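You operate a simulated robot arm through the tools that you are given. There is no shell and no other tool. Be economical: measure what you need, move in short steps, check, and stop when the job is done.

The job below is to be done with a simulated robot arm. You get a single attempt, and the scene is never put back.

## Task
Take the carton from the keybed of the grand piano and leave it on the front of the pine table. Put the black brush on the rear of the packing table. Put the yellow plastic block on the top of the grey mat away on the top of the window bench. Fetch the pink pad and set it on the grey panel. Put the dust sheet on the top of the window bench away on the middle board of the tall shelf. Fetch the sanding block that says "fine" from the top board of the side shelf and set it on the sandpaper sheet. Pull the turntable open. The order is free. Set down upright: carton, dust sheet. The turntable goes clockwise seen from above.
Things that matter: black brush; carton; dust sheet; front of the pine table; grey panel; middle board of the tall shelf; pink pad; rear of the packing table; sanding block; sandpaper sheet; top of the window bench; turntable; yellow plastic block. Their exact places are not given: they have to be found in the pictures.

It is judged by the outcome, as a careful person would: the job done as asked, and still so three seconds after it is handed in. It fails if anything else is knocked over, pushed out of place, dropped, spilled or broken. Flat cloth is picked up by pressing the open fingertips on it (5 to 10 N) and closing them slowly along it; thin cloth reads only 2 to 8 mm in the jaws.

## Robot
A 6-joint arm with a two-finger gripper on a trunk, on a base that drives. Base frame: it is fixed to the floor where the robot stands at the start and does not move with it; the origin is under the middle of the robot, x ahead of it, y to its left, z up; the surface under the hand at the start is at about z = 700. Lengths are in mm, angles in rad, forces in N, time in s.
Its first joint turns from -2.897 to 2.897 rad. Places, roughly: black brush (16x4x3 cm) [3900, -2000, 800]; carton [750, 0, 750]; dust sheet (17x6x11 cm) [2500, -4500, 900]; front of the pine table (108x24 cm) [-940, -3200, 780]; grey panel (15x10x1 cm) [2800, 1200, 900]; middle board of the tall shelf (112x18 cm) [-3220, -2040, 1340]; pink pad (7x7x6 cm) [3800, -2600, 800]; rear of the packing table (200x20 cm) [3100, 1300, 800]; sanding block [1500, -5750, 1250]; sandpaper sheet [-1250, -3250, 750]; top of the window bench [2700, -4000, 800]; turntable [3500, -2700, 800]; yellow plastic block [3750, -2250, 750]. Payload 2.54 kg.
Tool frame: the origin (TCP) lies between the finger pads and is the grasp point; the fingertips stand 30 mm ahead of it; z points along the fingers, y is the line along which they close. Largest opening 116 mm; the body of the gripper starts 95 mm behind the TCP.
Orientation is told as [roll, pitch, yaw] about the base's x, y, z axes, in that order, counted from this pose: with the fingers straight down and closing along the base's y, the tool's x points along the base's -x, its y along +y and its z along -z.

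## Interface
- The arm moves only by the tool arm_command. Its arguments are lists of equal length, an entry for each row: "delta_pos": the shift along the tool's x, y, z in m, a list of three; "delta_rot": the turn, a rotation vector about the tool's x, y, z in rad, a list of three; "fingers": the opening, from 0 (shut) to 1 (fully open). In form: {"delta_pos": [[dx, dy, dz], ...], "delta_rot": [[ax, ay, az], ...], "fingers": [fingers, ...]}. A call has 1 to 20 rows; each row shifts and turns the commanded pose from where the row before left it, along the tool's axes as they then stand. Each row takes 0.2 s and may step no farther than 50 mm and 0.15 rad from the row before; otherwise, or with a gripper value out of range, the whole call is refused. Where a pose cannot be reached the arm comes as near as it can. A force on the tool above 40 N (or 10 N above the force at the start of the call, whichever is more), or a blocked arm, ends the call early, and 0.2 s more pass. Each finger travels about 72 mm/s and halts on what it meets, pressing with about 22 N; the grip force reading is that of the motor and also rises with nothing between the fingers. The clock runs only during rows and for 0.2 s after the last one: add rows that do not move to give the fingers time. It gives the time, the measured TCP pose, the force on the tool (base axes), the opening and the grip force at its end, in the units of the frame above (readings bear some noise), with the torque about the TCP (base axes, N m) and any sound that the robot's microphone picked up.
- Cameras (640 x 400 px; columns grow to the right, rows downward): "scene" is now at [-29, 122.1, 1419.3]; the picture's right is [-0.16, -0.99, 0.00], its down [-0.50, 0.08, -0.86] and it looks along [0.85, -0.14, -0.51] (base axes); focal length 286 px, centre (320, 200). "wrist" rides on the gripper at [69, -15, -122] in the tool frame; the picture's right is [0.22, 0.98, 0.00], its down [-0.83, 0.18, -0.53] and it looks along [-0.52, 0.12, 0.85] (tool axes); focal length 251 px, centre (320, 200).
- get_image(camera): a new picture of that camera. It takes no simulated time.
- drive_base(legs): drives the robot by 1 to 6 legs, each [ahead, left, turn to the left] in mm, mm and rad, along the robot's own axes; the way and the turn of a leg run together, so that a leg with both is an arc; at most 1500 mm and 3.142 rad a leg. The arm and the cameras ride along, it lands a little off, and it stops where it bumps. It gives what a move gives.
- turn_head(pan, tilt): turns the head with the scene camera to pan (to the left, within 2.094 rad either way) and tilt (down, from -0.506 to 1.204), counted from straight ahead of the robot. It gives what a move gives.
- point_at(camera, pixels): for up to 12 pixels [column, row] of the newest picture of that camera ("zoom" is the newest enlarged one), the place [x, y, z] in the base frame of the surface seen there, good to about 2 mm, but the place of the scene camera against the robot may be out by one fixed shift of up to 18 mm in any direction. It takes no simulated time.
- inspect(camera, box): a new picture of the part [left, top, right, bottom] of that camera's present view, enlarged. It takes no simulated time.
- sign_off(): hands the job in; it is judged then, once.

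Work in short steps. Measure before you move; look again where a grasp or a placing could have gone wrong, and mend it. You have 131 turns and 132 pictures in all, those below and enlarged ones among them. Open the gripper and draw the arm clear of the work before you hand the job in, unless the task says otherwise; then end with one line.

The tools are called after "Emit:" as a command line: name --argument value ..., lists and objects as JSON in quotes. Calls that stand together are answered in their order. arm_command: Moves the arm, as the interface text tells. Its arguments: {"type":"object","properties":{"delta_pos":{"type":"array"},"delta_rot":{"type":"array"},"fingers":{"type":"array"}},"required":["delta_pos","delta_rot","fingers"]} The other tools are called the same way: drive_base (legs) drives the base; turn_head (pan, tilt) turns the head that bears the scene camera; get_image (camera) takes a picture; point_at (camera, pixels) gives the place of the surface under pixels of a picture; inspect (camera, box) takes an enlarged picture of a part of a camera's view; sign_off () hands the job in.

At the start:

```text
time_s: 0.0
eef_pos: [676.0, -11.0, 972.4]
tool_rot: [0.001, 0.001, 0.0]
wrist_force: [0.9, 0.4, 0.8]
torque: [-0.01, 0.02, -0.01]
gripper_width: 116.1
grip_force: 0.1
robot x, y, heading: [-2.2, 1.4, 0.005]
head pan, tilt: [-0.161, 0.536]
```

scene: 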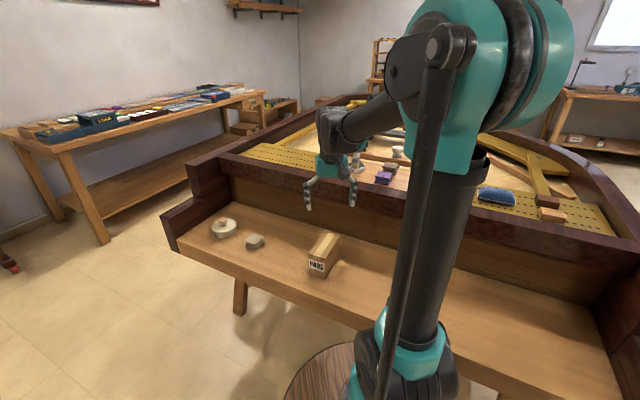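
wrist: 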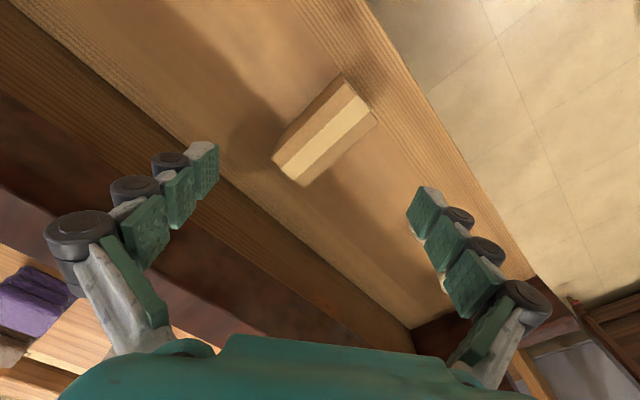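

The carton ("PADS") sits on the keybed near scene pixel (323,253). I enlarge it and measure it in both cameras.

Emit:
inspect --camera "scene" --box '[200, 190, 400, 315]'

Emit:
point_at --camera "wrist" --pixels '[[342, 80], [376, 119], [274, 158], [302, 186], [326, 130], [284, 172], [360, 100], [250, 100], [380, 200]]'

Emit:
point_at --camera "scene" --pixels '[[311, 259], [328, 266], [324, 233], [340, 236], [316, 268], [318, 290], [280, 270]]'

```text
3.20 times, centred on (300, 252) of scene
```

zoom: 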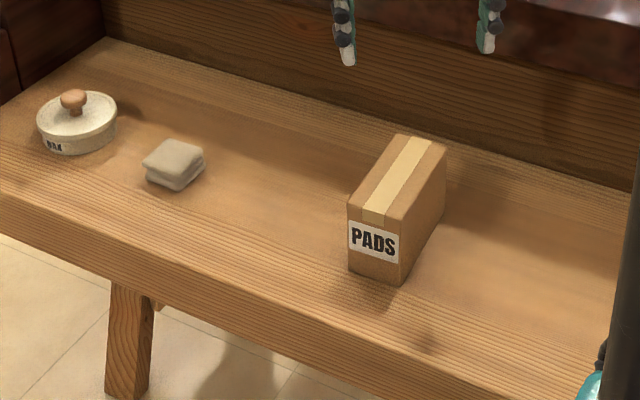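

```text
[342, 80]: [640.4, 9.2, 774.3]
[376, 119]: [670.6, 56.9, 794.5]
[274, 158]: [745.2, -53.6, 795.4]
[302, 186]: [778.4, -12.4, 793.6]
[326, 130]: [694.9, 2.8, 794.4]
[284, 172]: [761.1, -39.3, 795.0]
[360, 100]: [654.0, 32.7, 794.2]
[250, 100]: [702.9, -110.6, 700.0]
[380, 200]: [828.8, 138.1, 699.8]
```

```text
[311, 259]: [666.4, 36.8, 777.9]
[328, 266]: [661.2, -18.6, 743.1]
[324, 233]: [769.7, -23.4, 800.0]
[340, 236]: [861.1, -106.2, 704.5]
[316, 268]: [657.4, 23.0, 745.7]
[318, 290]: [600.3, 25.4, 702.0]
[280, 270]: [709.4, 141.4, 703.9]
```

Carton top centre is about (708,0,795), width ~55, long axis at -0.54 rad. I move over it, turn by -0.54 yaw and go partly down, then check.

Emit:
arm_command --delta_pos '[[-0.032, 0.011, 0], [0, 0, 0.03], [0, 0, 0.03], [0, 0, 0.03], [0, 0, 0.03], [0, 0, 0]]' --delta_rot '[[0, 0, 0], [0, 0, 0.135], [0, 0, 0.135], [0, 0, 0.135], [0, 0, 0.135], [0, 0, 0]]' --fingers '[1, 1, 1, 1, 1, 1]'

Emit:
get_image --camera "wrist"

```text
time_s: 1.4
eef_pos: [709.8, -0.7, 850.0]
tool_rot: [0.001, 0.001, -0.54]
wrist_force: [0.4, -0.1, -0.3]
torque: [0.0, 0.02, 0.02]
gripper_width: 116.0
grip_force: 0.0
robot x, y, heading: [-1.1, 0.3, -0.002]
head pan, tilt: [-0.161, 0.536]
```

```text
128 pictures are left
```

wrist: 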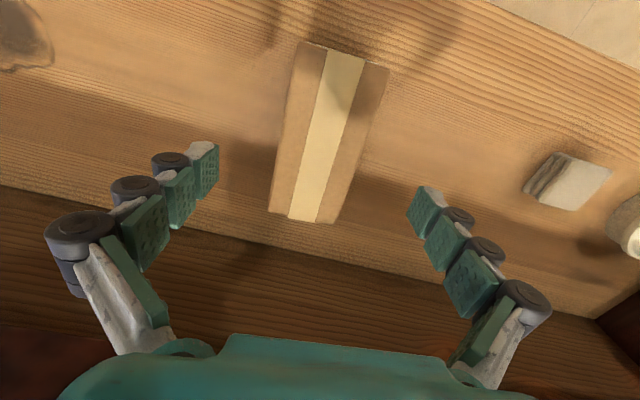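

The carton is between the fingers; I verify the centre with the top corners.

Emit:
point_at --camera "wrist" --pixels '[[302, 44], [386, 70], [272, 208], [333, 220]]'

```text
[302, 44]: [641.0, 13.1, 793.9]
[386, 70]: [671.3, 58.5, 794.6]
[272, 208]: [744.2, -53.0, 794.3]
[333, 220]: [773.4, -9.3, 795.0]
```

Centre (707,2) matches. I go down to z≈750, close and lift slightly.

Emit:
arm_command --delta_pos '[[0, 0, 0.035], [0, 0, 0.035], [0, 0, 0.03], [0, 0, 0], [0, 0, 0], [0, 0, 0], [0, 0, 0], [0, 0, -0.02], [0, 0, -0.04], [0, 0, -0.05], [0, 0, -0.05], [0, 0, -0.05], [0, 0, -0.05]]' --delta_rot '[[0, 0, 0], [0, 0, 0], [0, 0, 0], [0, 0, 0], [0, 0, 0], [0, 0, 0], [0, 0, 0], [0, 0, 0], [0, 0, 0], [0, 0, 0], [0, 0, 0], [0, 0, 0], [0, 0, 0]]' --fingers '[1, 1, 1, 0.6, 0.3, 0, 0, 0, 0, 0, 0, 0, 0]'

Emit:
get_image --camera "scene"

Emit:
get_image --camera "wrist"

```text
time_s: 4.2
eef_pos: [705.2, 0.6, 1014.0]
tool_rot: [0.0, 0.0, -0.538]
wrist_force: [-0.5, 0.0, -3.2]
torque: [0.01, -0.01, 0.04]
gripper_width: 61.3
grip_force: 21.8
robot x, y, heading: [-1.2, 4.9, 0.0]
head pan, tilt: [-0.161, 0.536]
```

```text
127 pictures are left
```

scene: 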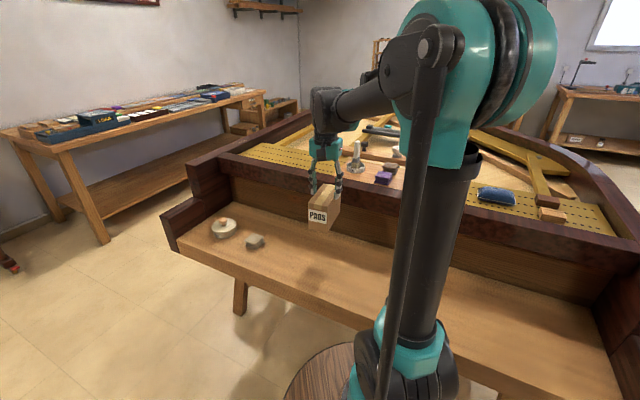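

```text
126 pictures are left
```

wrist: 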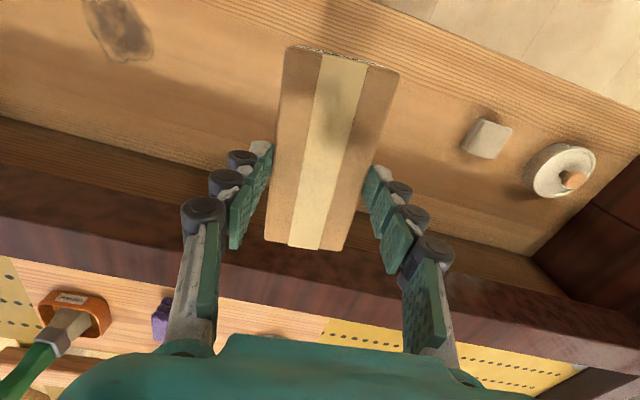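

Carton is held (61 mm). I look around, first to the right and behind, to plan the drive to the pine table.

Emit:
turn_head --pan -1.3 --tilt 0.35

Emit:
get_image --camera "scene"

Emit:
turn_head --pan -2.09 --tilt 0.35

Emit:
get_image --camera "scene"

Emit:
turn_head --pan 1.4 --tilt 0.45

Emit:
get_image --camera "scene"

```text
time_s: 5.6
eef_pos: [705.9, -0.4, 1012.3]
tool_rot: [0.0, 0.0, -0.541]
wrist_force: [0.6, 1.0, -1.9]
torque: [0.02, 0.0, -0.01]
gripper_width: 61.6
grip_force: 21.5
robot x, y, heading: [2.1, -0.0, -0.001]
head pan, tilt: [-1.3, 0.351]
```

```text
125 pictures are left
```

scene: 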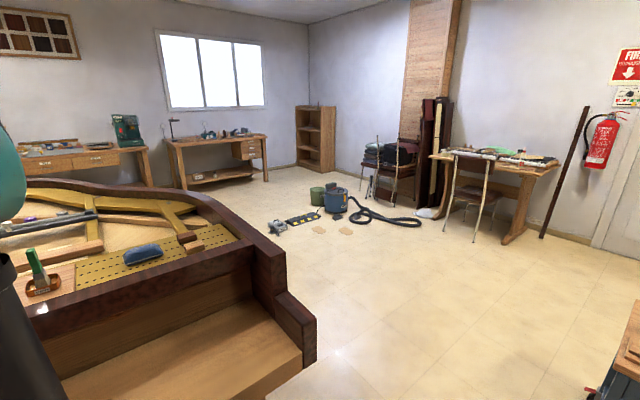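

```text
time_s: 6.7
eef_pos: [705.5, 0.4, 1012.6]
tool_rot: [-0.001, 0.0, -0.537]
wrist_force: [0.1, -1.0, -2.2]
torque: [0.01, 0.02, 0.0]
gripper_width: 61.6
grip_force: 22.3
robot x, y, heading: [-3.4, 1.8, -0.002]
head pan, tilt: [-2.089, 0.351]
```

```text
124 pictures are left
```

scene: 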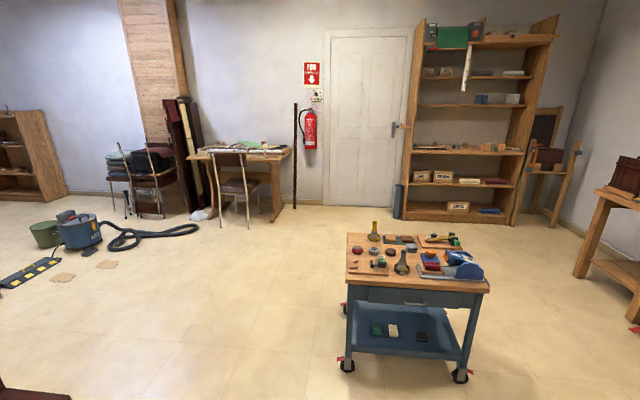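

```text
time_s: 9.6
eef_pos: [706.4, 0.4, 1011.8]
tool_rot: [0.001, -0.002, -0.539]
wrist_force: [0.4, 0.6, -1.8]
torque: [0.0, 0.02, -0.02]
gripper_width: 61.6
grip_force: 22.0
robot x, y, heading: [1.3, 2.2, 0.002]
head pan, tilt: [1.4, 0.45]
```

```text
123 pictures are left
```

scene: 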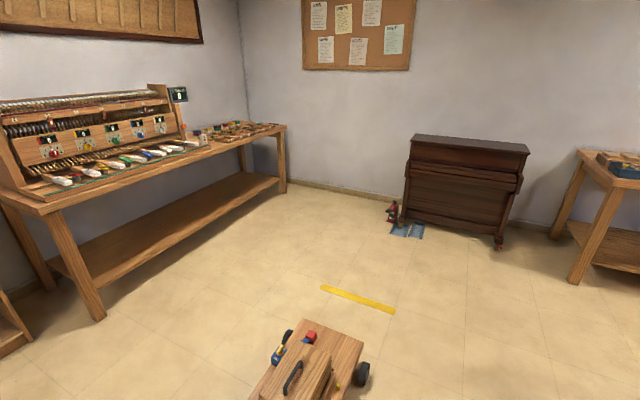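

The pine table appears at pixel (240,155) of the pan -2.09 view, tall shelf at (470,130), a trolley between. I turn back there and measure them.

Emit:
turn_head --pan -2.0 --tilt 0.35

Emit:
inspect --camera "scene" --box '[160, 80, 400, 230]'

Emit:
get_image --camera "scene"

```text
time_s: 12.5
eef_pos: [705.4, -1.5, 1012.4]
tool_rot: [-0.001, -0.001, -0.539]
wrist_force: [-0.2, -0.2, -2.6]
torque: [0.03, -0.01, 0.03]
gripper_width: 61.4
grip_force: 22.1
robot x, y, heading: [-3.4, -1.8, 0.0]
head pan, tilt: [-2.0, 0.351]
```

```text
2.67 times, centred on (280, 155) of scene
```

zoom: 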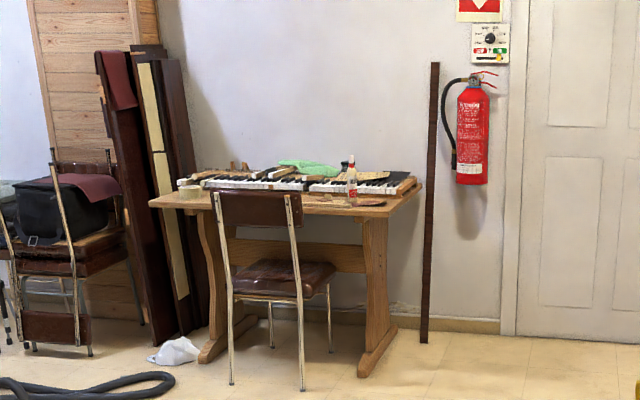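

```text
121 pictures are left
```

scene: 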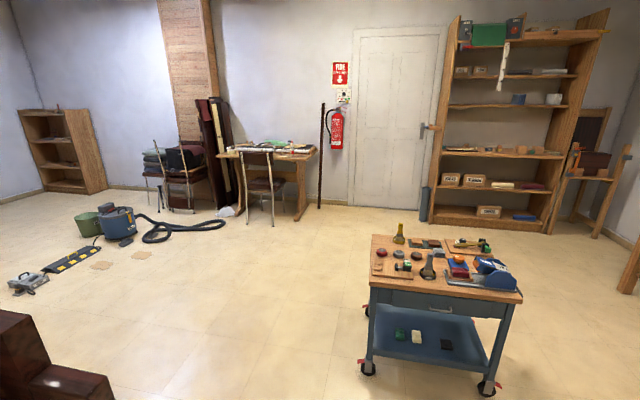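

Emit:
point_at --camera "zoom" --pixels '[[155, 203], [398, 212], [422, 184], [232, 384], [302, 390], [352, 206], [190, 190], [320, 205], [215, 195], [295, 210], [155, 372], [380, 203]]'

Emit:
point_at --camera "scene" --pixels '[[372, 240], [521, 291], [500, 252], [380, 255], [495, 390], [367, 370], [440, 208], [553, 225], [80, 400], [430, 212], [15, 290], [130, 215]]'

```text
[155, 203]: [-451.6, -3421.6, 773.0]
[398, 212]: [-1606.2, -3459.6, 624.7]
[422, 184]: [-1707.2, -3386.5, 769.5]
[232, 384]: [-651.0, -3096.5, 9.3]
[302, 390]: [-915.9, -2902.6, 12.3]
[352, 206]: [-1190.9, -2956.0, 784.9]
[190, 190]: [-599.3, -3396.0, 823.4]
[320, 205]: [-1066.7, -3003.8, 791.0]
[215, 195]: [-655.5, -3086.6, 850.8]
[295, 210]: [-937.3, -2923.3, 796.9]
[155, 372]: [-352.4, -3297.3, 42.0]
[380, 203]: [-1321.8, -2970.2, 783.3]
```

```text
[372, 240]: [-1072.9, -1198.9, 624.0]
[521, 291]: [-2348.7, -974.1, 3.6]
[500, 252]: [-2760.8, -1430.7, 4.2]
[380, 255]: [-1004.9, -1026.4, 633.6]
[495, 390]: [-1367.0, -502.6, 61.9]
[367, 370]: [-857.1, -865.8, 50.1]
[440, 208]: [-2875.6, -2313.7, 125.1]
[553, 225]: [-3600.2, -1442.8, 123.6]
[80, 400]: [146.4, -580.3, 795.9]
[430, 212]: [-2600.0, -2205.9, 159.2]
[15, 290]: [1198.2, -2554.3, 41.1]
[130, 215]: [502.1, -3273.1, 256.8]
```

The pine table's front is skewed, edge from about (-451,-3421) to (-1320,-2970), chair in front of its left half; the trolley lies around (-1200,-850). I pull the arm in, then drive round the piano corner (146,-580) toward the table's right part.

Emit:
arm_command --delta_pos '[[0.0386, -0.0231, 0], [0.0386, -0.0231, 0], [0.0386, -0.0231, 0], [0.0386, -0.0231, 0], [0.0386, -0.0231, 0], [0.0386, -0.0231, -0.02], [0, 0, -0.04]]' --delta_rot '[[0, 0, 0], [0, 0, 0], [0, 0, 0], [0, 0, 0], [0, 0, 0], [0, 0, 0], [0, 0, 0]]' --fingers '[0, 0, 0, 0, 0, 0, 0]'

Emit:
drive_base --legs '[[-360, -100, 0], [0, 0, -2.05], [1260, 610, 0], [1150, -180, 0]]'

Emit:
turn_head --pan 0.0 --tilt 0.6

Emit:
get_image --camera "scene"

```text
time_s: 14.1
eef_pos: [437.7, 0.8, 1074.2]
tool_rot: [0.0, 0.001, -0.539]
wrist_force: [-0.2, 1.0, -1.9]
torque: [0.01, 0.03, -0.01]
gripper_width: 61.3
grip_force: 22.2
robot x, y, heading: [-0.1, -1.7, 0.0]
head pan, tilt: [-2.0, 0.351]
```

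```text
time_s: 33.5
eef_pos: [-1309.7, -2832.9, 1073.5]
tool_rot: [-0.001, -0.001, -2.58]
wrist_force: [-0.4, -1.2, -2.2]
torque: [0.01, -0.03, 0.0]
gripper_width: 61.6
grip_force: 22.0
robot x, y, heading: [-1109.2, -2443.6, -2.04]
head pan, tilt: [-2.0, 0.351]
```

```text
time_s: 35.5
eef_pos: [-1309.4, -2832.9, 1074.5]
tool_rot: [-0.002, -0.001, -2.58]
wrist_force: [0.2, 0.0, -2.5]
torque: [-0.03, -0.03, 0.01]
gripper_width: 61.4
grip_force: 21.6
robot x, y, heading: [-1113.6, -2438.7, -2.045]
head pan, tilt: [0.0, 0.6]
```

```text
120 pictures are left
```

scene: 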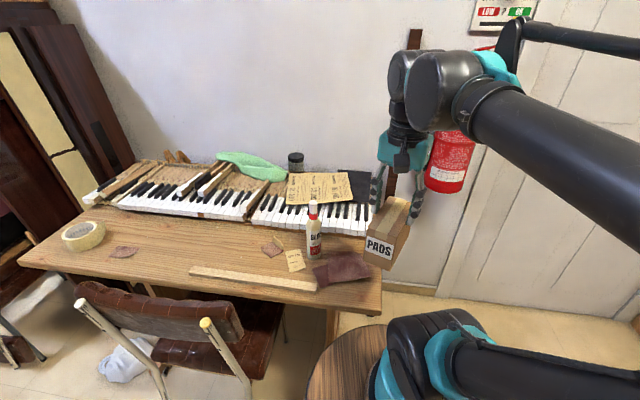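

I can see the table now. I enlarge the tabletop and measure free area and sandpaper candidates.

Emit:
inspect --camera "scene" --box '[200, 160, 420, 300]'

Emit:
point_at --camera "scene" --pixels '[[17, 261], [380, 309], [385, 285], [190, 270], [316, 288], [312, 268], [370, 275], [180, 245], [240, 220], [150, 265], [83, 205], [225, 252]]'

```text
2.86 times, centred on (310, 230) of scene
```

zoom: 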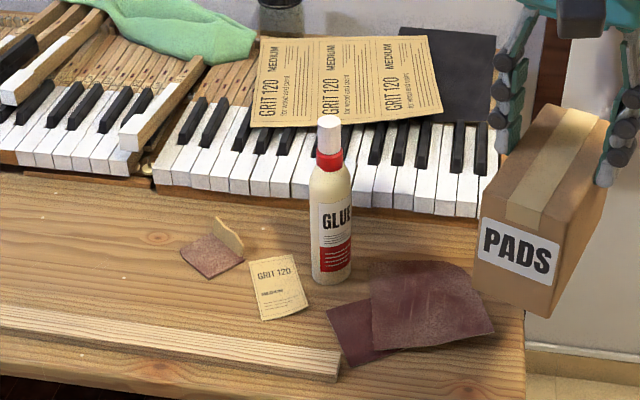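

```text
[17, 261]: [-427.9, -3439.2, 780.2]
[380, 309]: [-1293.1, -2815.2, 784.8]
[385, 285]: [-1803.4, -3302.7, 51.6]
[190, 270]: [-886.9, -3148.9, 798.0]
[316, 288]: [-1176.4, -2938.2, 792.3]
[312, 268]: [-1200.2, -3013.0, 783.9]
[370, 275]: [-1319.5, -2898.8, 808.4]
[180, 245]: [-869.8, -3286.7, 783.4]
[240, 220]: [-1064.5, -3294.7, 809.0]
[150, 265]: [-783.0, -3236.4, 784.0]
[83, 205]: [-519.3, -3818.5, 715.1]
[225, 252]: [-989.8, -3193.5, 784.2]
```

Free strip exists around pixel (215,247), between ruler and keys. I measure ruler/keys borders there, and the held carton's top to estimate the scene camera's shift.

Emit:
point_at --camera "scene" --pixels '[[195, 266], [240, 270], [290, 277], [205, 217], [235, 221], [120, 205], [262, 250], [215, 245], [366, 236], [392, 242], [388, 197], [408, 201]]'

Emit:
point_at --camera "zoom" --pixels '[[345, 85], [262, 40], [428, 40], [440, 115], [255, 120], [480, 60], [430, 300], [275, 290], [400, 270], [475, 325]]'

```text
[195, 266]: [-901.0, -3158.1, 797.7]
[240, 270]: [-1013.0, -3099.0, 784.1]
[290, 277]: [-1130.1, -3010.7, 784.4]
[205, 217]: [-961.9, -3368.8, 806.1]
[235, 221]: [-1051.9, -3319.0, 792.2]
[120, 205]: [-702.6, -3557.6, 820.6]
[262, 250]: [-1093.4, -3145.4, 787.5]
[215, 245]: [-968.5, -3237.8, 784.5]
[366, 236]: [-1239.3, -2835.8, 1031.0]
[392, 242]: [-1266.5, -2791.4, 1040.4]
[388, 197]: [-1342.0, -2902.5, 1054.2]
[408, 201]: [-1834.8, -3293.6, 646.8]
```

```text
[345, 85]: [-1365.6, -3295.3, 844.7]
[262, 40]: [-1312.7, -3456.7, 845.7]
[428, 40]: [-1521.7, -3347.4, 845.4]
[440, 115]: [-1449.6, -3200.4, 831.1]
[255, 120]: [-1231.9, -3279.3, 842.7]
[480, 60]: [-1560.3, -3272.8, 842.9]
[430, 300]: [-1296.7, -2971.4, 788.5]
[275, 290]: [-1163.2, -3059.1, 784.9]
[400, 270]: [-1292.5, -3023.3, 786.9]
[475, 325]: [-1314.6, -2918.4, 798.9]
```

I check the held carton's top with clearly interior pixels.

Emit:
point_at --camera "zoom" --pixels '[[545, 180], [575, 125], [520, 200], [515, 250], [520, 290]]'

Emit:
get_image --camera "wrist"

```text
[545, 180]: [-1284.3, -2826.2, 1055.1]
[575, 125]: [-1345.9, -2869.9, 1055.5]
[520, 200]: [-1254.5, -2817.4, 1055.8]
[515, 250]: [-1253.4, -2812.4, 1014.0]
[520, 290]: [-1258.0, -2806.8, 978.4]
```

```text
118 pictures are left
```

wrist: 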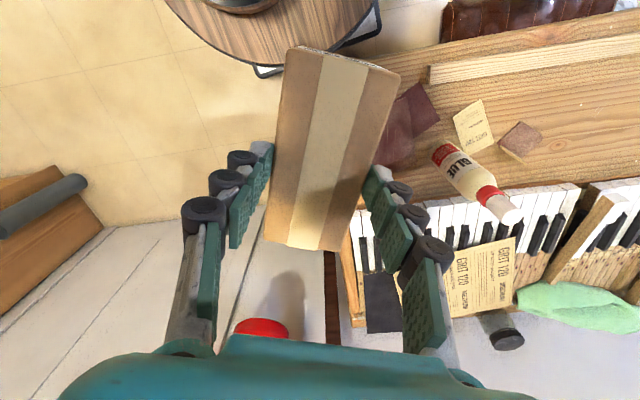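

Scene says top z 1055, while I expect ~1115; I cross-check with the wrist camera on carton and table.

Emit:
point_at --camera "wrist" --pixels '[[335, 80], [310, 230], [320, 150], [590, 90], [480, 280], [560, 50], [472, 125], [407, 110]]'

```text
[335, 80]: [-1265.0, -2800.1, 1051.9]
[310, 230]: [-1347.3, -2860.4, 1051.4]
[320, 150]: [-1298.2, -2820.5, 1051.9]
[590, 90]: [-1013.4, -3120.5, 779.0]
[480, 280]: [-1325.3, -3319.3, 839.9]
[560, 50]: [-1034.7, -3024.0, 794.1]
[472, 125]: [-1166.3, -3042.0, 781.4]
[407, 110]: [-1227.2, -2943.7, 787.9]
```

The carton has its top ~22 mm below the TCP (bottom ≈117 below), consistent in both cameras, so I treat the grip as shallow and move gently: raise 60, then travel to above (-950,-3247).

Emit:
arm_command --delta_pos '[[0, 0, -0.03], [0, 0, -0.03], [0.0047, 0.0301, 0], [0.0047, 0.0301, 0], [0.0047, 0.0301, 0], [0.0047, 0.0301, 0], [0.0047, 0.0301, 0], [0.0047, 0.0301, 0], [0.0047, 0.0301, 0], [0.0047, 0.0301, 0], [0.0047, 0.0301, 0], [0.0047, 0.0301, 0], [0.0047, 0.0301, 0], [0.0047, 0.0301, 0], [0.0047, 0.0301, 0], [0.0047, 0.0301, 0], [0.0047, 0.0301, 0], [0.0047, 0.0301, 0], [0.0047, 0.0301, 0], [0.0047, 0.0301, 0]]' --delta_rot '[[0, 0, 0], [0, 0, 0], [0, 0, 0], [0, 0, 0], [0, 0, 0], [0, 0, 0], [0, 0, 0], [0, 0, 0], [0, 0, 0], [0, 0, 0], [0, 0, 0], [0, 0, 0], [0, 0, 0], [0, 0, 0], [0, 0, 0], [0, 0, 0], [0, 0, 0], [0, 0, 0], [0, 0, 0], [0, 0, 0]]' --fingers '[0, 0, 0, 0, 0, 0, 0, 0, 0, 0, 0, 0, 0, 0, 0, 0, 0, 0, 0, 0]'

Emit:
arm_command --delta_pos '[[0, 0, 0.03], [0, 0, 0.03], [0, 0, 0.03], [0, 0, 0.03], [0, 0, 0]]' --delta_rot '[[0, 0, -0.1], [0, 0, -0.1], [0, 0, -0.1], [0, 0, -0.084], [0, 0, 0]]' --fingers '[0, 0, 0, 0, 0]'

Emit:
get_image --camera "scene"

Emit:
get_image --camera "wrist"

```text
time_s: 39.7
eef_pos: [-948.8, -3244.1, 1133.5]
tool_rot: [0.0, 0.001, -2.579]
wrist_force: [-0.6, 0.2, -2.9]
torque: [-0.01, -0.05, 0.0]
gripper_width: 61.7
grip_force: 22.4
robot x, y, heading: [-1115.2, -2440.0, -2.037]
head pan, tilt: [0.0, 0.6]
```

```text
time_s: 40.9
eef_pos: [-947.4, -3245.9, 1013.6]
tool_rot: [-0.001, -0.001, -2.194]
wrist_force: [0.6, -0.5, -2.5]
torque: [-0.02, 0.0, -0.01]
gripper_width: 61.7
grip_force: 22.4
robot x, y, heading: [-1110.5, -2441.9, -2.038]
head pan, tilt: [0.0, 0.6]
```

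```text
117 pictures are left
```

scene: 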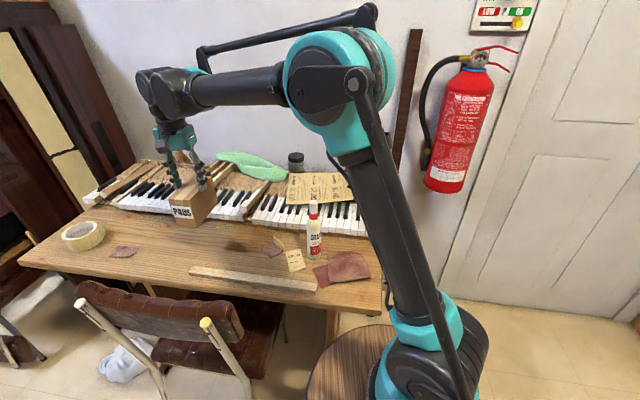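

```text
116 pictures are left
```

wrist: 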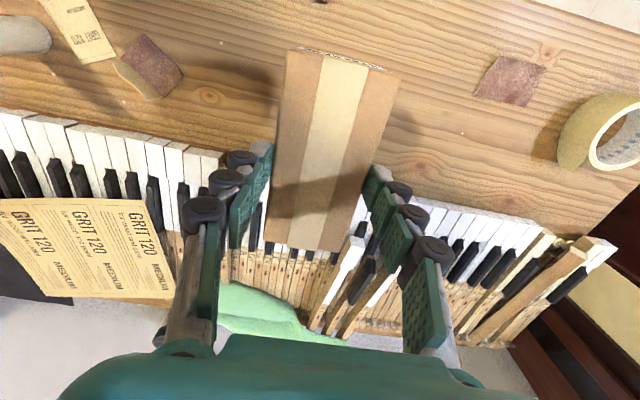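

I verify with wrist points the key-slip line and carton's top corners before lowering.

Emit:
point_at --camera "wrist" --pixels '[[220, 152], [410, 200], [160, 60], [440, 120], [270, 235], [340, 245], [292, 55], [395, 75], [470, 30]]'

```text
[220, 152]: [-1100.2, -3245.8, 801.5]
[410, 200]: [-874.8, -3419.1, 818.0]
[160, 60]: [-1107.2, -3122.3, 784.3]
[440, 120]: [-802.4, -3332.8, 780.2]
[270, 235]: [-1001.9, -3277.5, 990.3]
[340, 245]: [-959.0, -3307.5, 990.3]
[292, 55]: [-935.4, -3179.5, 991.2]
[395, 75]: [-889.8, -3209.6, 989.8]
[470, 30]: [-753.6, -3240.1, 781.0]
```

Clearances are fine (carton n 85–205 mm between ruler at 49 and keys at 236). I lower 105 mm and then creep to contact.

Emit:
arm_command --delta_pos '[[0, 0, 0.03], [0, 0, 0.03], [0, 0, 0.03], [0, 0, 0.012], [0, 0, 0]]' --delta_rot '[[0, 0, 0], [0, 0, 0], [0, 0, 0], [0, 0, 0], [0, 0, 0]]' --fingers '[0, 0, 0, 0, 0]'

Emit:
arm_command --delta_pos '[[0, 0, 0.004], [0, 0, 0.004], [0, 0, 0.004], [0, 0, 0.004], [0, 0, 0]]' --delta_rot '[[0, 0, 0], [0, 0, 0], [0, 0, 0], [0, 0, 0], [0, 0, 0]]' --fingers '[0, 0, 0, 0, 0]'

Emit:
get_image --camera "scene"

```text
time_s: 42.1
eef_pos: [-949.1, -3244.1, 910.9]
tool_rot: [0.001, -0.001, -2.195]
wrist_force: [0.6, 0.0, -2.1]
torque: [0.0, -0.02, 0.03]
gripper_width: 61.5
grip_force: 22.1
robot x, y, heading: [-1110.2, -2440.4, -2.038]
head pan, tilt: [0.0, 0.6]
```

```text
time_s: 43.3
eef_pos: [-950.4, -3244.7, 896.8]
tool_rot: [0.002, 0.0, -2.196]
wrist_force: [1.9, -5.9, 18.0]
torque: [-0.16, -0.13, 0.02]
gripper_width: 61.9
grip_force: 22.2
robot x, y, heading: [-1112.0, -2440.7, -2.039]
head pan, tilt: [0.0, 0.6]
```

```text
115 pictures are left
```

scene: 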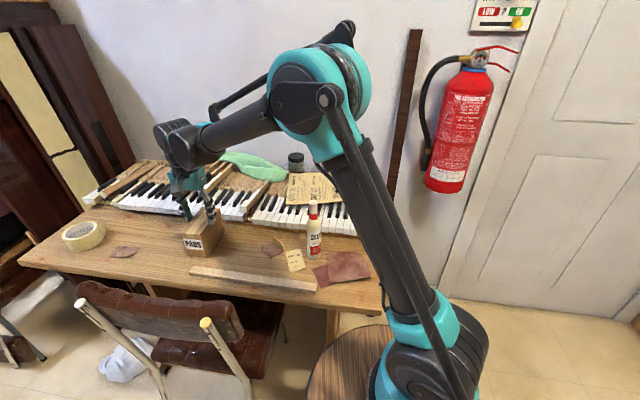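

Contact at 897 (18 N). I relieve slightly, open, and withdraw upwards.

Emit:
arm_command --delta_pos '[[0, 0, -0.002], [0, 0, 0], [0, 0, 0], [0, 0, 0], [0, 0, -0.03], [0, 0, -0.05], [0, 0, -0.05], [0, 0, -0.05], [0, 0, -0.05]]' --delta_rot '[[0, 0, 0], [0, 0, 0], [0, 0, 0], [0, 0, 0], [0, 0, 0], [0, 0, 0], [0, 0, 0], [0, 0, 0], [0, 0, 0]]' --fingers '[0, 0.6, 0.8, 0.8, 0.8, 0.8, 0.8, 0.8, 0.8]'

Emit:
inspect --camera "scene" --box '[100, 150, 340, 300]'

```text
time_s: 45.3
eef_pos: [-951.0, -3246.8, 1126.4]
tool_rot: [0.0, 0.0, -2.197]
wrist_force: [-0.6, 0.1, -0.5]
torque: [-0.02, -0.01, 0.01]
gripper_width: 93.0
grip_force: 0.1
robot x, y, heading: [-1110.8, -2439.7, -2.041]
head pan, tilt: [0.0, 0.6]
```

```text
2.67 times, centred on (220, 225) of scene
```

zoom: 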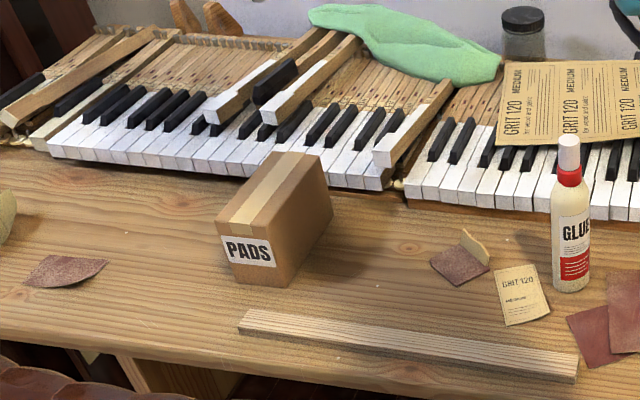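

Carton is upright in place on the front strip. I retract the arm, back away from the table and turn toward the window side to map the way to the side shelf.

Emit:
arm_command --delta_pos '[[0.0309, -0.0332, 0], [0.0309, -0.0332, 0], [0.0309, -0.0332, 0], [0.0309, -0.0332, 0], [0.0309, -0.0332, 0], [0.0309, -0.0332, 0], [0.0309, -0.0332, 0], [0.0309, -0.0332, 0], [0.0309, -0.0332, 0]]' --delta_rot '[[0, 0, 0], [0, 0, 0], [0, 0, 0], [0, 0, 0], [0, 0, 0], [0, 0, 0], [0, 0, 0], [0, 0, 0], [0, 0, 0]]' --fingers '[0.8, 0.8, 0.8, 0.8, 0.8, 0.8, 0.8, 0.8, 0.8]'

Emit:
drive_base --legs '[[-890, 121, 0], [0, 0, 1.1]]'

Emit:
turn_head --pan 0.1 --tilt 0.4

Emit:
get_image --camera "scene"

```text
time_s: 47.3
eef_pos: [-1027.5, -2842.8, 1126.9]
tool_rot: [-0.001, 0.0, -2.196]
wrist_force: [0.7, -0.6, -0.5]
torque: [0.01, 0.04, 0.0]
gripper_width: 92.8
grip_force: 0.1
robot x, y, heading: [-1108.3, -2445.0, -2.04]
head pan, tilt: [0.0, 0.6]
```

```text
time_s: 54.8
eef_pos: [-200.7, -1813.7, 1126.2]
tool_rot: [-0.001, -0.001, -1.1]
wrist_force: [0.3, 0.3, 0.8]
torque: [0.03, 0.0, -0.02]
gripper_width: 92.7
grip_force: 0.1
robot x, y, heading: [-591.8, -1696.9, -0.945]
head pan, tilt: [0.0, 0.6]
```

```text
time_s: 55.5
eef_pos: [-199.3, -1814.2, 1126.7]
tool_rot: [0.001, 0.0, -1.098]
wrist_force: [-0.4, -0.8, -0.3]
torque: [-0.02, 0.01, 0.0]
gripper_width: 92.9
grip_force: 0.1
robot x, y, heading: [-595.2, -1707.2, -0.944]
head pan, tilt: [0.099, 0.4]
```

```text
113 pictures are left
```

scene: 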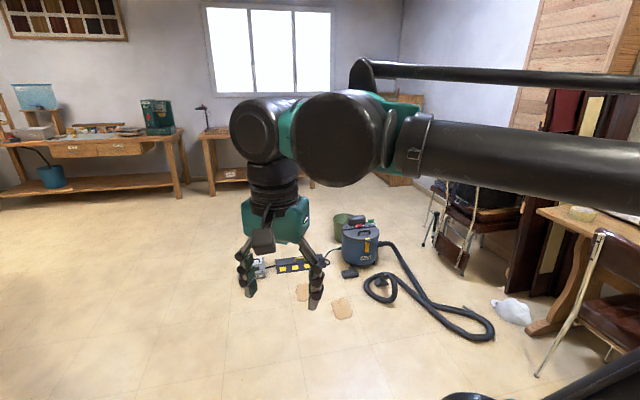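

I measure the floor obstacles and the furniture legs to choose a route.

Emit:
point_at --camera "scene" --pixels '[[370, 290], [480, 335], [360, 270], [340, 235], [302, 262], [260, 275], [212, 195], [178, 198], [300, 295], [435, 240], [20, 195], [322, 185]]'

Emit:
inspect --camera "scene" --box '[130, 90, 450, 290]'

```text
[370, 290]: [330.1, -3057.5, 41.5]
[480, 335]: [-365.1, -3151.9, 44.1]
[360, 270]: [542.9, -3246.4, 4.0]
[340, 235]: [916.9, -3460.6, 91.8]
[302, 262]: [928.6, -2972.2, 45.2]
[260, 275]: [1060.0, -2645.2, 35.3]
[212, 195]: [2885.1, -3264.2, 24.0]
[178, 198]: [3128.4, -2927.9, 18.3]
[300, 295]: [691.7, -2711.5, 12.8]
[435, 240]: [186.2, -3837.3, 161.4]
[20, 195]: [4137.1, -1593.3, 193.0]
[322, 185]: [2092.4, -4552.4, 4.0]
```

```text
2.00 times, centred on (290, 190) of scene
```

zoom: 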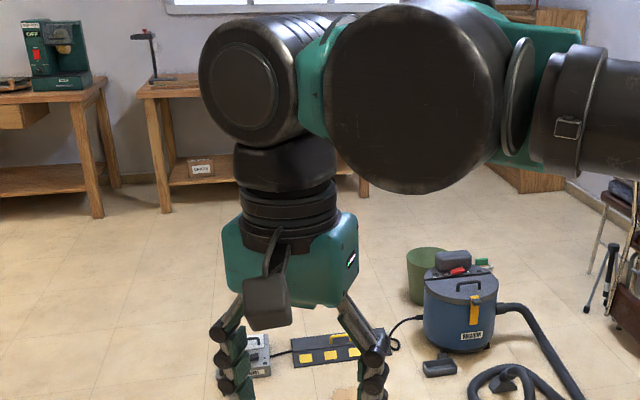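

Route: pass between piano and the floor tools at y≈-2050, then down along x≈1750 and to (1350,-4500), before the side shelf.

Emit:
drive_base --legs '[[897, 826, 0], [807, 774, 0], [1123, -751, 0], [576, -910, 0]]'

Emit:
turn_head --pan -0.6 --tilt 0.35

Emit:
get_image --camera "scene"

Emit:
turn_head --pan 1.0 --tilt 0.45

Emit:
get_image --camera "scene"

```text
time_s: 64.4
eef_pos: [1483.8, -2159.4, 1126.1]
tool_rot: [-0.001, 0.001, -1.112]
wrist_force: [0.2, 0.6, -1.1]
torque: [-0.03, -0.01, -0.02]
gripper_width: 92.9
grip_force: 0.0
robot x, y, heading: [1091.0, -2041.0, -0.963]
head pan, tilt: [0.099, 0.4]
stopped in leg 2: the robot was blocked; the commanded pose is now the measured one
```

```text
time_s: 65.5
eef_pos: [1484.3, -2159.7, 1126.8]
tool_rot: [0.0, 0.0, -1.113]
wrist_force: [-1.0, 0.3, 0.0]
torque: [0.01, -0.02, 0.0]
gripper_width: 92.9
grip_force: 0.1
robot x, y, heading: [1091.6, -2042.8, -0.964]
head pan, tilt: [-0.6, 0.351]
```

```text
111 pictures are left
```

scene: 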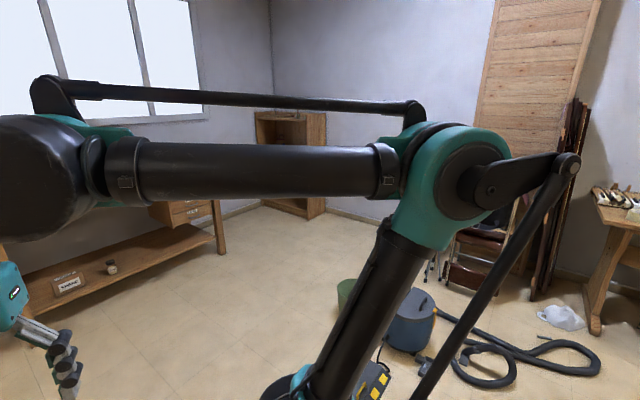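

```text
time_s: 67.1
eef_pos: [1484.2, -2160.1, 1127.4]
tool_rot: [-0.001, 0.002, -1.113]
wrist_force: [0.5, 0.1, 0.3]
torque: [0.0, 0.01, -0.02]
gripper_width: 92.9
grip_force: 0.1
robot x, y, heading: [1090.6, -2042.4, -0.961]
head pan, tilt: [1.0, 0.45]
```

```text
110 pictures are left
```

scene: 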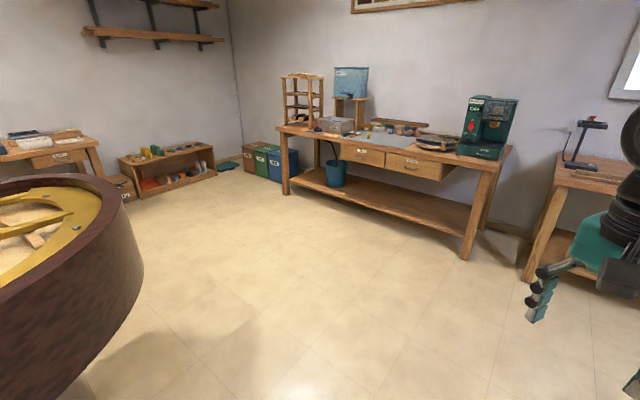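

The robot was blocked, likely by the piano rim on the left. I measure the rim and the left table layout here.

Emit:
point_at --camera "scene" --pixels '[[135, 250], [100, 330], [85, 180], [30, 280], [100, 400], [465, 255], [290, 190], [525, 280], [325, 365]]'

Emit:
turn_head --pan 0.3 --tilt 1.1

Emit:
get_image --camera "scene"

Emit:
turn_head --pan -0.5 --tilt 1.1

Emit:
get_image --camera "scene"

```text
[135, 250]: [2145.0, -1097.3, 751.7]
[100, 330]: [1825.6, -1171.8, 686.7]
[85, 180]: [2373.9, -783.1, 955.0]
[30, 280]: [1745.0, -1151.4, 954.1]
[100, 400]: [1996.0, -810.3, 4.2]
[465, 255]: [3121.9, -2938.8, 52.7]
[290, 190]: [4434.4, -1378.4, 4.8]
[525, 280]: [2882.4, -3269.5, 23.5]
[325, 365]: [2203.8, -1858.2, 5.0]
```

```text
time_s: 68.2
eef_pos: [1484.6, -2158.1, 1126.5]
tool_rot: [0.002, 0.0, -1.113]
wrist_force: [0.4, -0.1, 1.0]
torque: [0.0, -0.01, 0.01]
gripper_width: 92.7
grip_force: 0.0
robot x, y, heading: [1091.6, -2041.6, -0.963]
head pan, tilt: [0.3, 1.1]
```

```text
109 pictures are left
```

scene: 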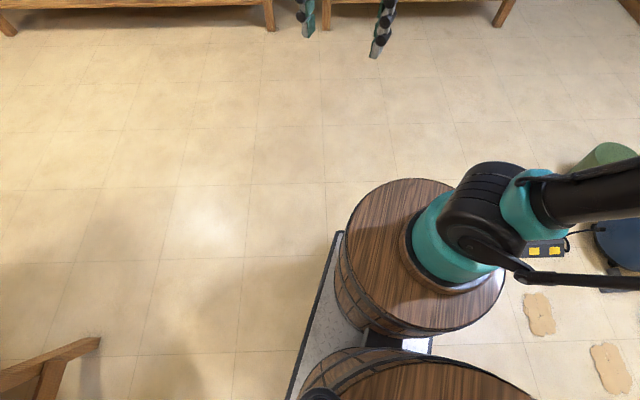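

```text
time_s: 69.3
eef_pos: [1484.3, -2159.7, 1126.0]
tool_rot: [-0.001, -0.001, -1.114]
wrist_force: [0.0, -0.4, 0.6]
torque: [-0.01, 0.0, 0.0]
gripper_width: 92.9
grip_force: 0.0
robot x, y, heading: [1092.0, -2044.4, -0.962]
head pan, tilt: [-0.499, 1.1]
```

```text
108 pictures are left
```

scene: 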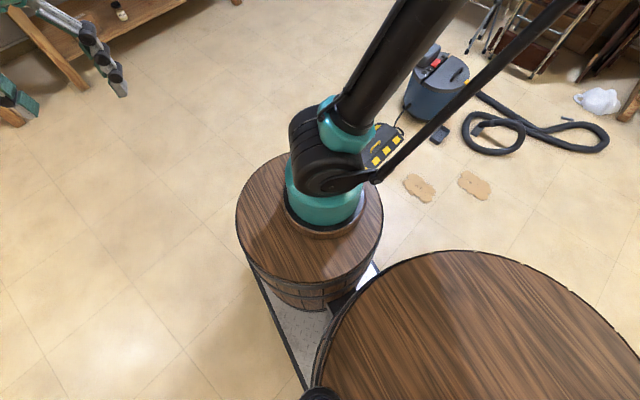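

A piano leg shows at (50,365) of the pan 0.3 view. I go back to that view and measure leg and base edge.

Emit:
turn_head --pan 0.9 --tilt 1.15

Emit:
get_image --camera "scene"

```text
time_s: 70.8
eef_pos: [1483.9, -2157.6, 1126.1]
tool_rot: [0.001, -0.001, -1.113]
wrist_force: [0.5, 0.2, 0.1]
torque: [-0.02, 0.0, 0.0]
gripper_width: 92.7
grip_force: 0.0
robot x, y, heading: [1090.6, -2041.4, -0.96]
head pan, tilt: [0.901, 1.15]
```

```text
107 pictures are left
```

scene: 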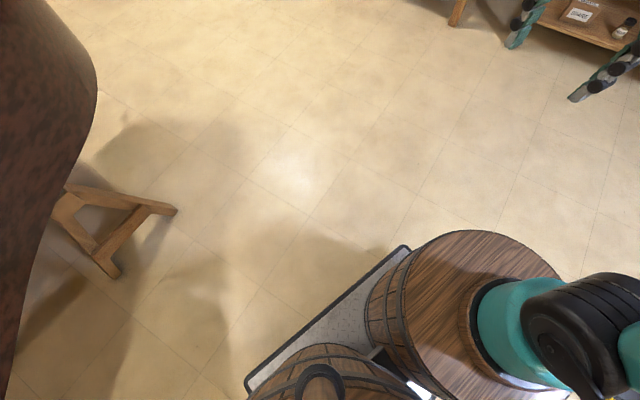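

Emit:
point_at --camera "scene" --pixels '[[175, 210], [112, 272], [405, 248], [246, 390], [470, 240], [320, 330], [60, 200], [95, 100], [10, 380]]'

Emit:
turn_head --pan -1.2 --tilt 1.15

Emit:
get_image --camera "scene"

```text
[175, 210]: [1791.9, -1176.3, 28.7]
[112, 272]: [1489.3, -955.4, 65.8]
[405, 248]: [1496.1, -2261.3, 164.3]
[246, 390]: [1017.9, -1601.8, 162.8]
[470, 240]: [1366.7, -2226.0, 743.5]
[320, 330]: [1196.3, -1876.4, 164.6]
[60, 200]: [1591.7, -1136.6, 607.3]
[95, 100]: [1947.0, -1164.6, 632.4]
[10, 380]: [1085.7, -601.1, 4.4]
```

```text
time_s: 72.8
eef_pos: [1483.5, -2159.2, 1126.9]
tool_rot: [0.0, 0.0, -1.113]
wrist_force: [-0.2, 0.0, 1.1]
torque: [-0.02, 0.0, 0.0]
gripper_width: 92.7
grip_force: 0.0
robot x, y, heading: [1089.4, -2039.8, -0.961]
head pan, tilt: [-1.201, 1.15]
```

```text
106 pictures are left
```

scene: 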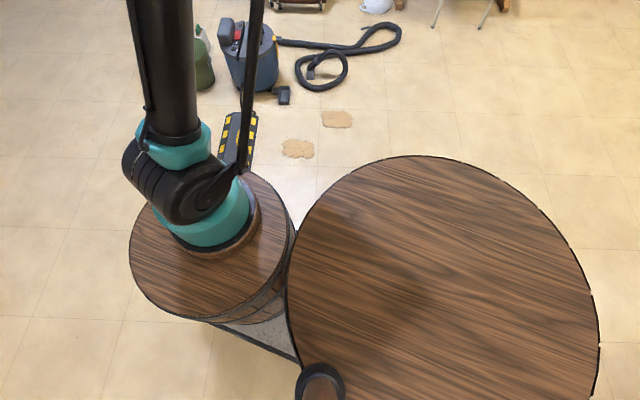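

The base footprint is about ±410 by ±205, so its front-right corner reached the grey power tool at ~(1160,-2530). I back off to the left and look at the tool.

Emit:
drive_base --legs '[[0, 380, 0]]'

Emit:
turn_head --pan -0.75 --tilt 0.75

Emit:
get_image --camera "scene"

```text
time_s: 75.2
eef_pos: [1793.2, -1936.4, 1126.4]
tool_rot: [-0.001, 0.0, -1.106]
wrist_force: [-0.6, -0.5, 0.7]
torque: [-0.01, 0.02, -0.04]
gripper_width: 92.8
grip_force: 0.0
robot x, y, heading: [1400.4, -1824.3, -0.954]
head pan, tilt: [-1.201, 1.15]
```

```text
time_s: 76.1
eef_pos: [1792.6, -1938.3, 1126.4]
tool_rot: [0.001, -0.001, -1.105]
wrist_force: [-0.3, 0.1, 0.5]
torque: [0.0, -0.01, 0.0]
gripper_width: 92.7
grip_force: 0.1
robot x, y, heading: [1399.2, -1823.4, -0.953]
head pan, tilt: [-0.75, 0.75]
```

```text
105 pictures are left
```

scene: 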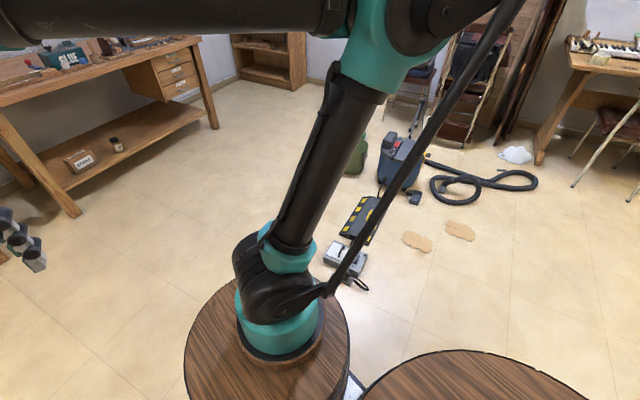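

Emit:
point_at --camera "scene" --pixels '[[332, 245], [328, 262], [345, 255], [363, 268], [366, 288], [372, 205], [345, 235], [418, 240], [215, 128]]'

Emit:
inspect --camera "scene" --box '[280, 120, 480, 310]'

```text
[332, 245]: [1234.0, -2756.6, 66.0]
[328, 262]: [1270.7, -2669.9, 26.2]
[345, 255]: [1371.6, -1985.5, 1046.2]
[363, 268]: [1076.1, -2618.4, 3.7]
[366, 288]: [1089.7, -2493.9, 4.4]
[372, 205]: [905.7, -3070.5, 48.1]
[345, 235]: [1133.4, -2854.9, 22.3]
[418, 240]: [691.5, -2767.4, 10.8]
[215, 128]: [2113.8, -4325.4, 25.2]
```

```text
2.11 times, centred on (380, 215) of scene
```

zoom: 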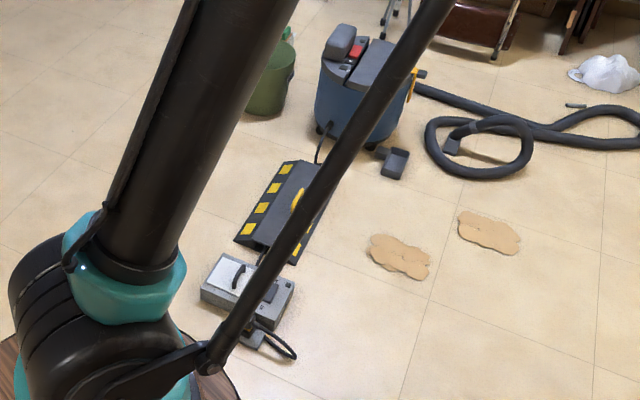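

The tool lies at about (1080–1270,-2500…-2760). I drive clear of it at x≈1850, down to (1400,-4450) near the side shelf.

Emit:
drive_base --legs '[[649, 91, 0], [815, -579, 0], [677, -1033, 0]]'

Emit:
turn_head --pan -0.65 --tilt 0.25

Emit:
get_image --camera "scene"

Emit:
turn_head --pan 0.8 --tilt 0.45

Emit:
get_image --camera "scene"

```text
time_s: 90.3
eef_pos: [1818.5, -4557.2, 1125.6]
tool_rot: [0.001, 0.0, -1.106]
wrist_force: [0.7, -0.4, 0.1]
torque: [0.04, 0.01, -0.01]
gripper_width: 92.9
grip_force: 0.0
robot x, y, heading: [1424.1, -4441.1, -0.957]
head pan, tilt: [-0.75, 0.75]
```

```text
time_s: 91.3
eef_pos: [1818.2, -4557.8, 1127.2]
tool_rot: [-0.002, 0.001, -1.106]
wrist_force: [1.3, 0.0, -0.9]
torque: [-0.02, 0.03, 0.01]
gripper_width: 92.9
grip_force: 0.1
robot x, y, heading: [1425.8, -4444.7, -0.955]
head pan, tilt: [-0.649, 0.25]
```

```text
103 pictures are left
```

scene: 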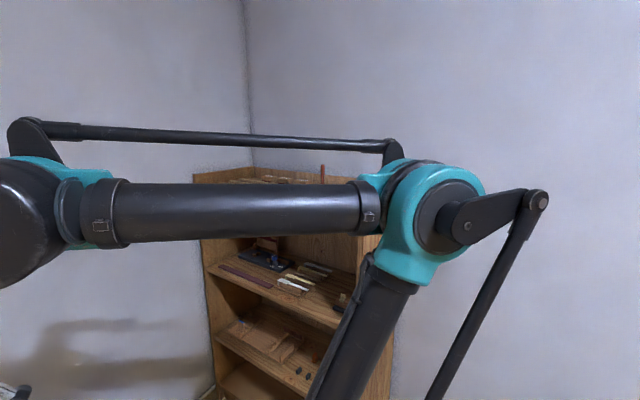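

```text
time_s: 92.8
eef_pos: [1819.0, -4557.8, 1126.4]
tool_rot: [0.0, 0.0, -1.105]
wrist_force: [-0.2, 0.4, 0.0]
torque: [0.0, -0.01, -0.01]
gripper_width: 92.7
grip_force: 0.0
robot x, y, heading: [1425.9, -4443.9, -0.951]
head pan, tilt: [0.799, 0.45]
```

```text
102 pictures are left
```

scene: 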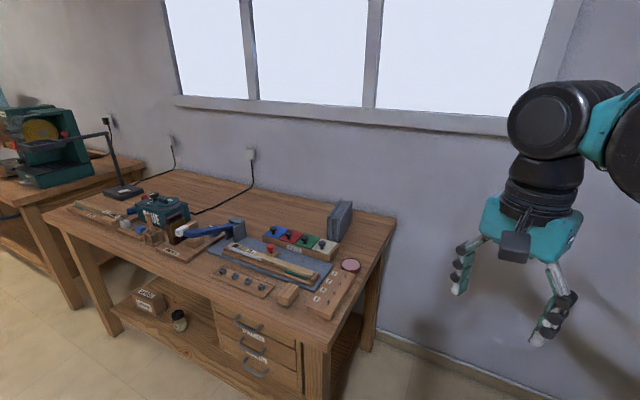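

The arm hides the shelf; the dust sheet (grey, at (340,220)) is seen on the bench. I turn the base right so the shelf lies left of the arm, and look.

Emit:
drive_base --legs '[[0, 0, -1.1]]'

Emit:
turn_head --pan 0.55 --tilt 0.25

Emit:
get_image --camera "scene"

```text
time_s: 96.0
eef_pos: [1507.7, -4845.2, 1126.3]
tool_rot: [-0.002, 0.001, -2.193]
wrist_force: [0.2, -0.2, 0.0]
torque: [0.01, 0.02, 0.0]
gripper_width: 92.7
grip_force: 0.0
robot x, y, heading: [1424.0, -4442.2, -2.038]
head pan, tilt: [0.799, 0.45]
```

```text
time_s: 96.8
eef_pos: [1507.3, -4845.3, 1126.5]
tool_rot: [0.001, -0.001, -2.194]
wrist_force: [-0.1, -0.2, -0.6]
torque: [0.03, -0.03, 0.0]
gripper_width: 93.2
grip_force: 0.1
robot x, y, heading: [1424.8, -4445.8, -2.037]
head pan, tilt: [0.55, 0.25]
```

```text
101 pictures are left
```

scene: 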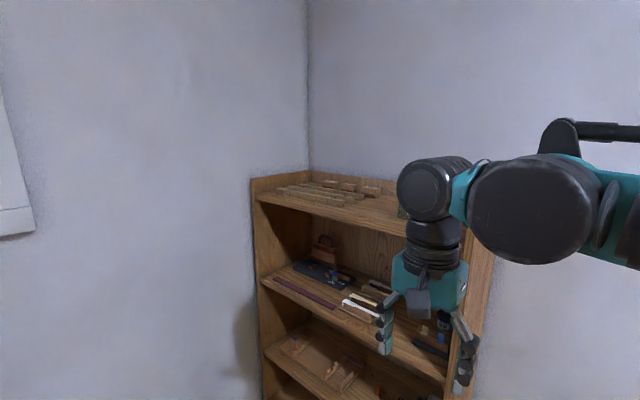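

Emit:
inspect --camera "scene" --box '[240, 160, 420, 260]'

Emit:
point_at --camera "scene" --pixels '[[260, 195], [438, 236], [350, 183], [345, 218], [306, 172], [262, 400], [460, 385]]'

```text
3.56 times, centred on (330, 210) of scene
```

zoom: 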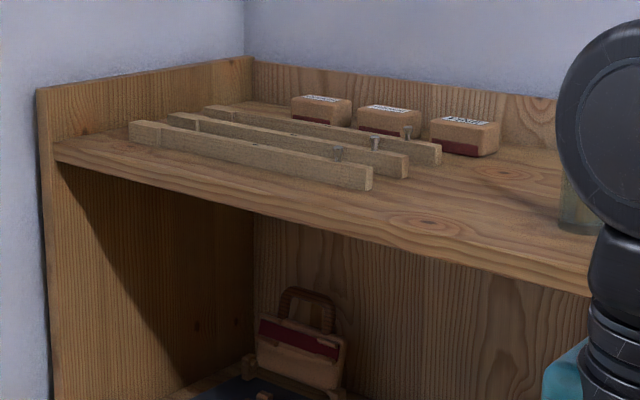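

```text
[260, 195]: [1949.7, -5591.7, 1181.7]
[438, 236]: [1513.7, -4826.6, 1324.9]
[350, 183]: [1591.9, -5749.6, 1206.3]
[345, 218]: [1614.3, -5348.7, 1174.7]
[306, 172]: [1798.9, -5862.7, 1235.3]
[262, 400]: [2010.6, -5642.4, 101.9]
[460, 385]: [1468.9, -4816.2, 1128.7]
```

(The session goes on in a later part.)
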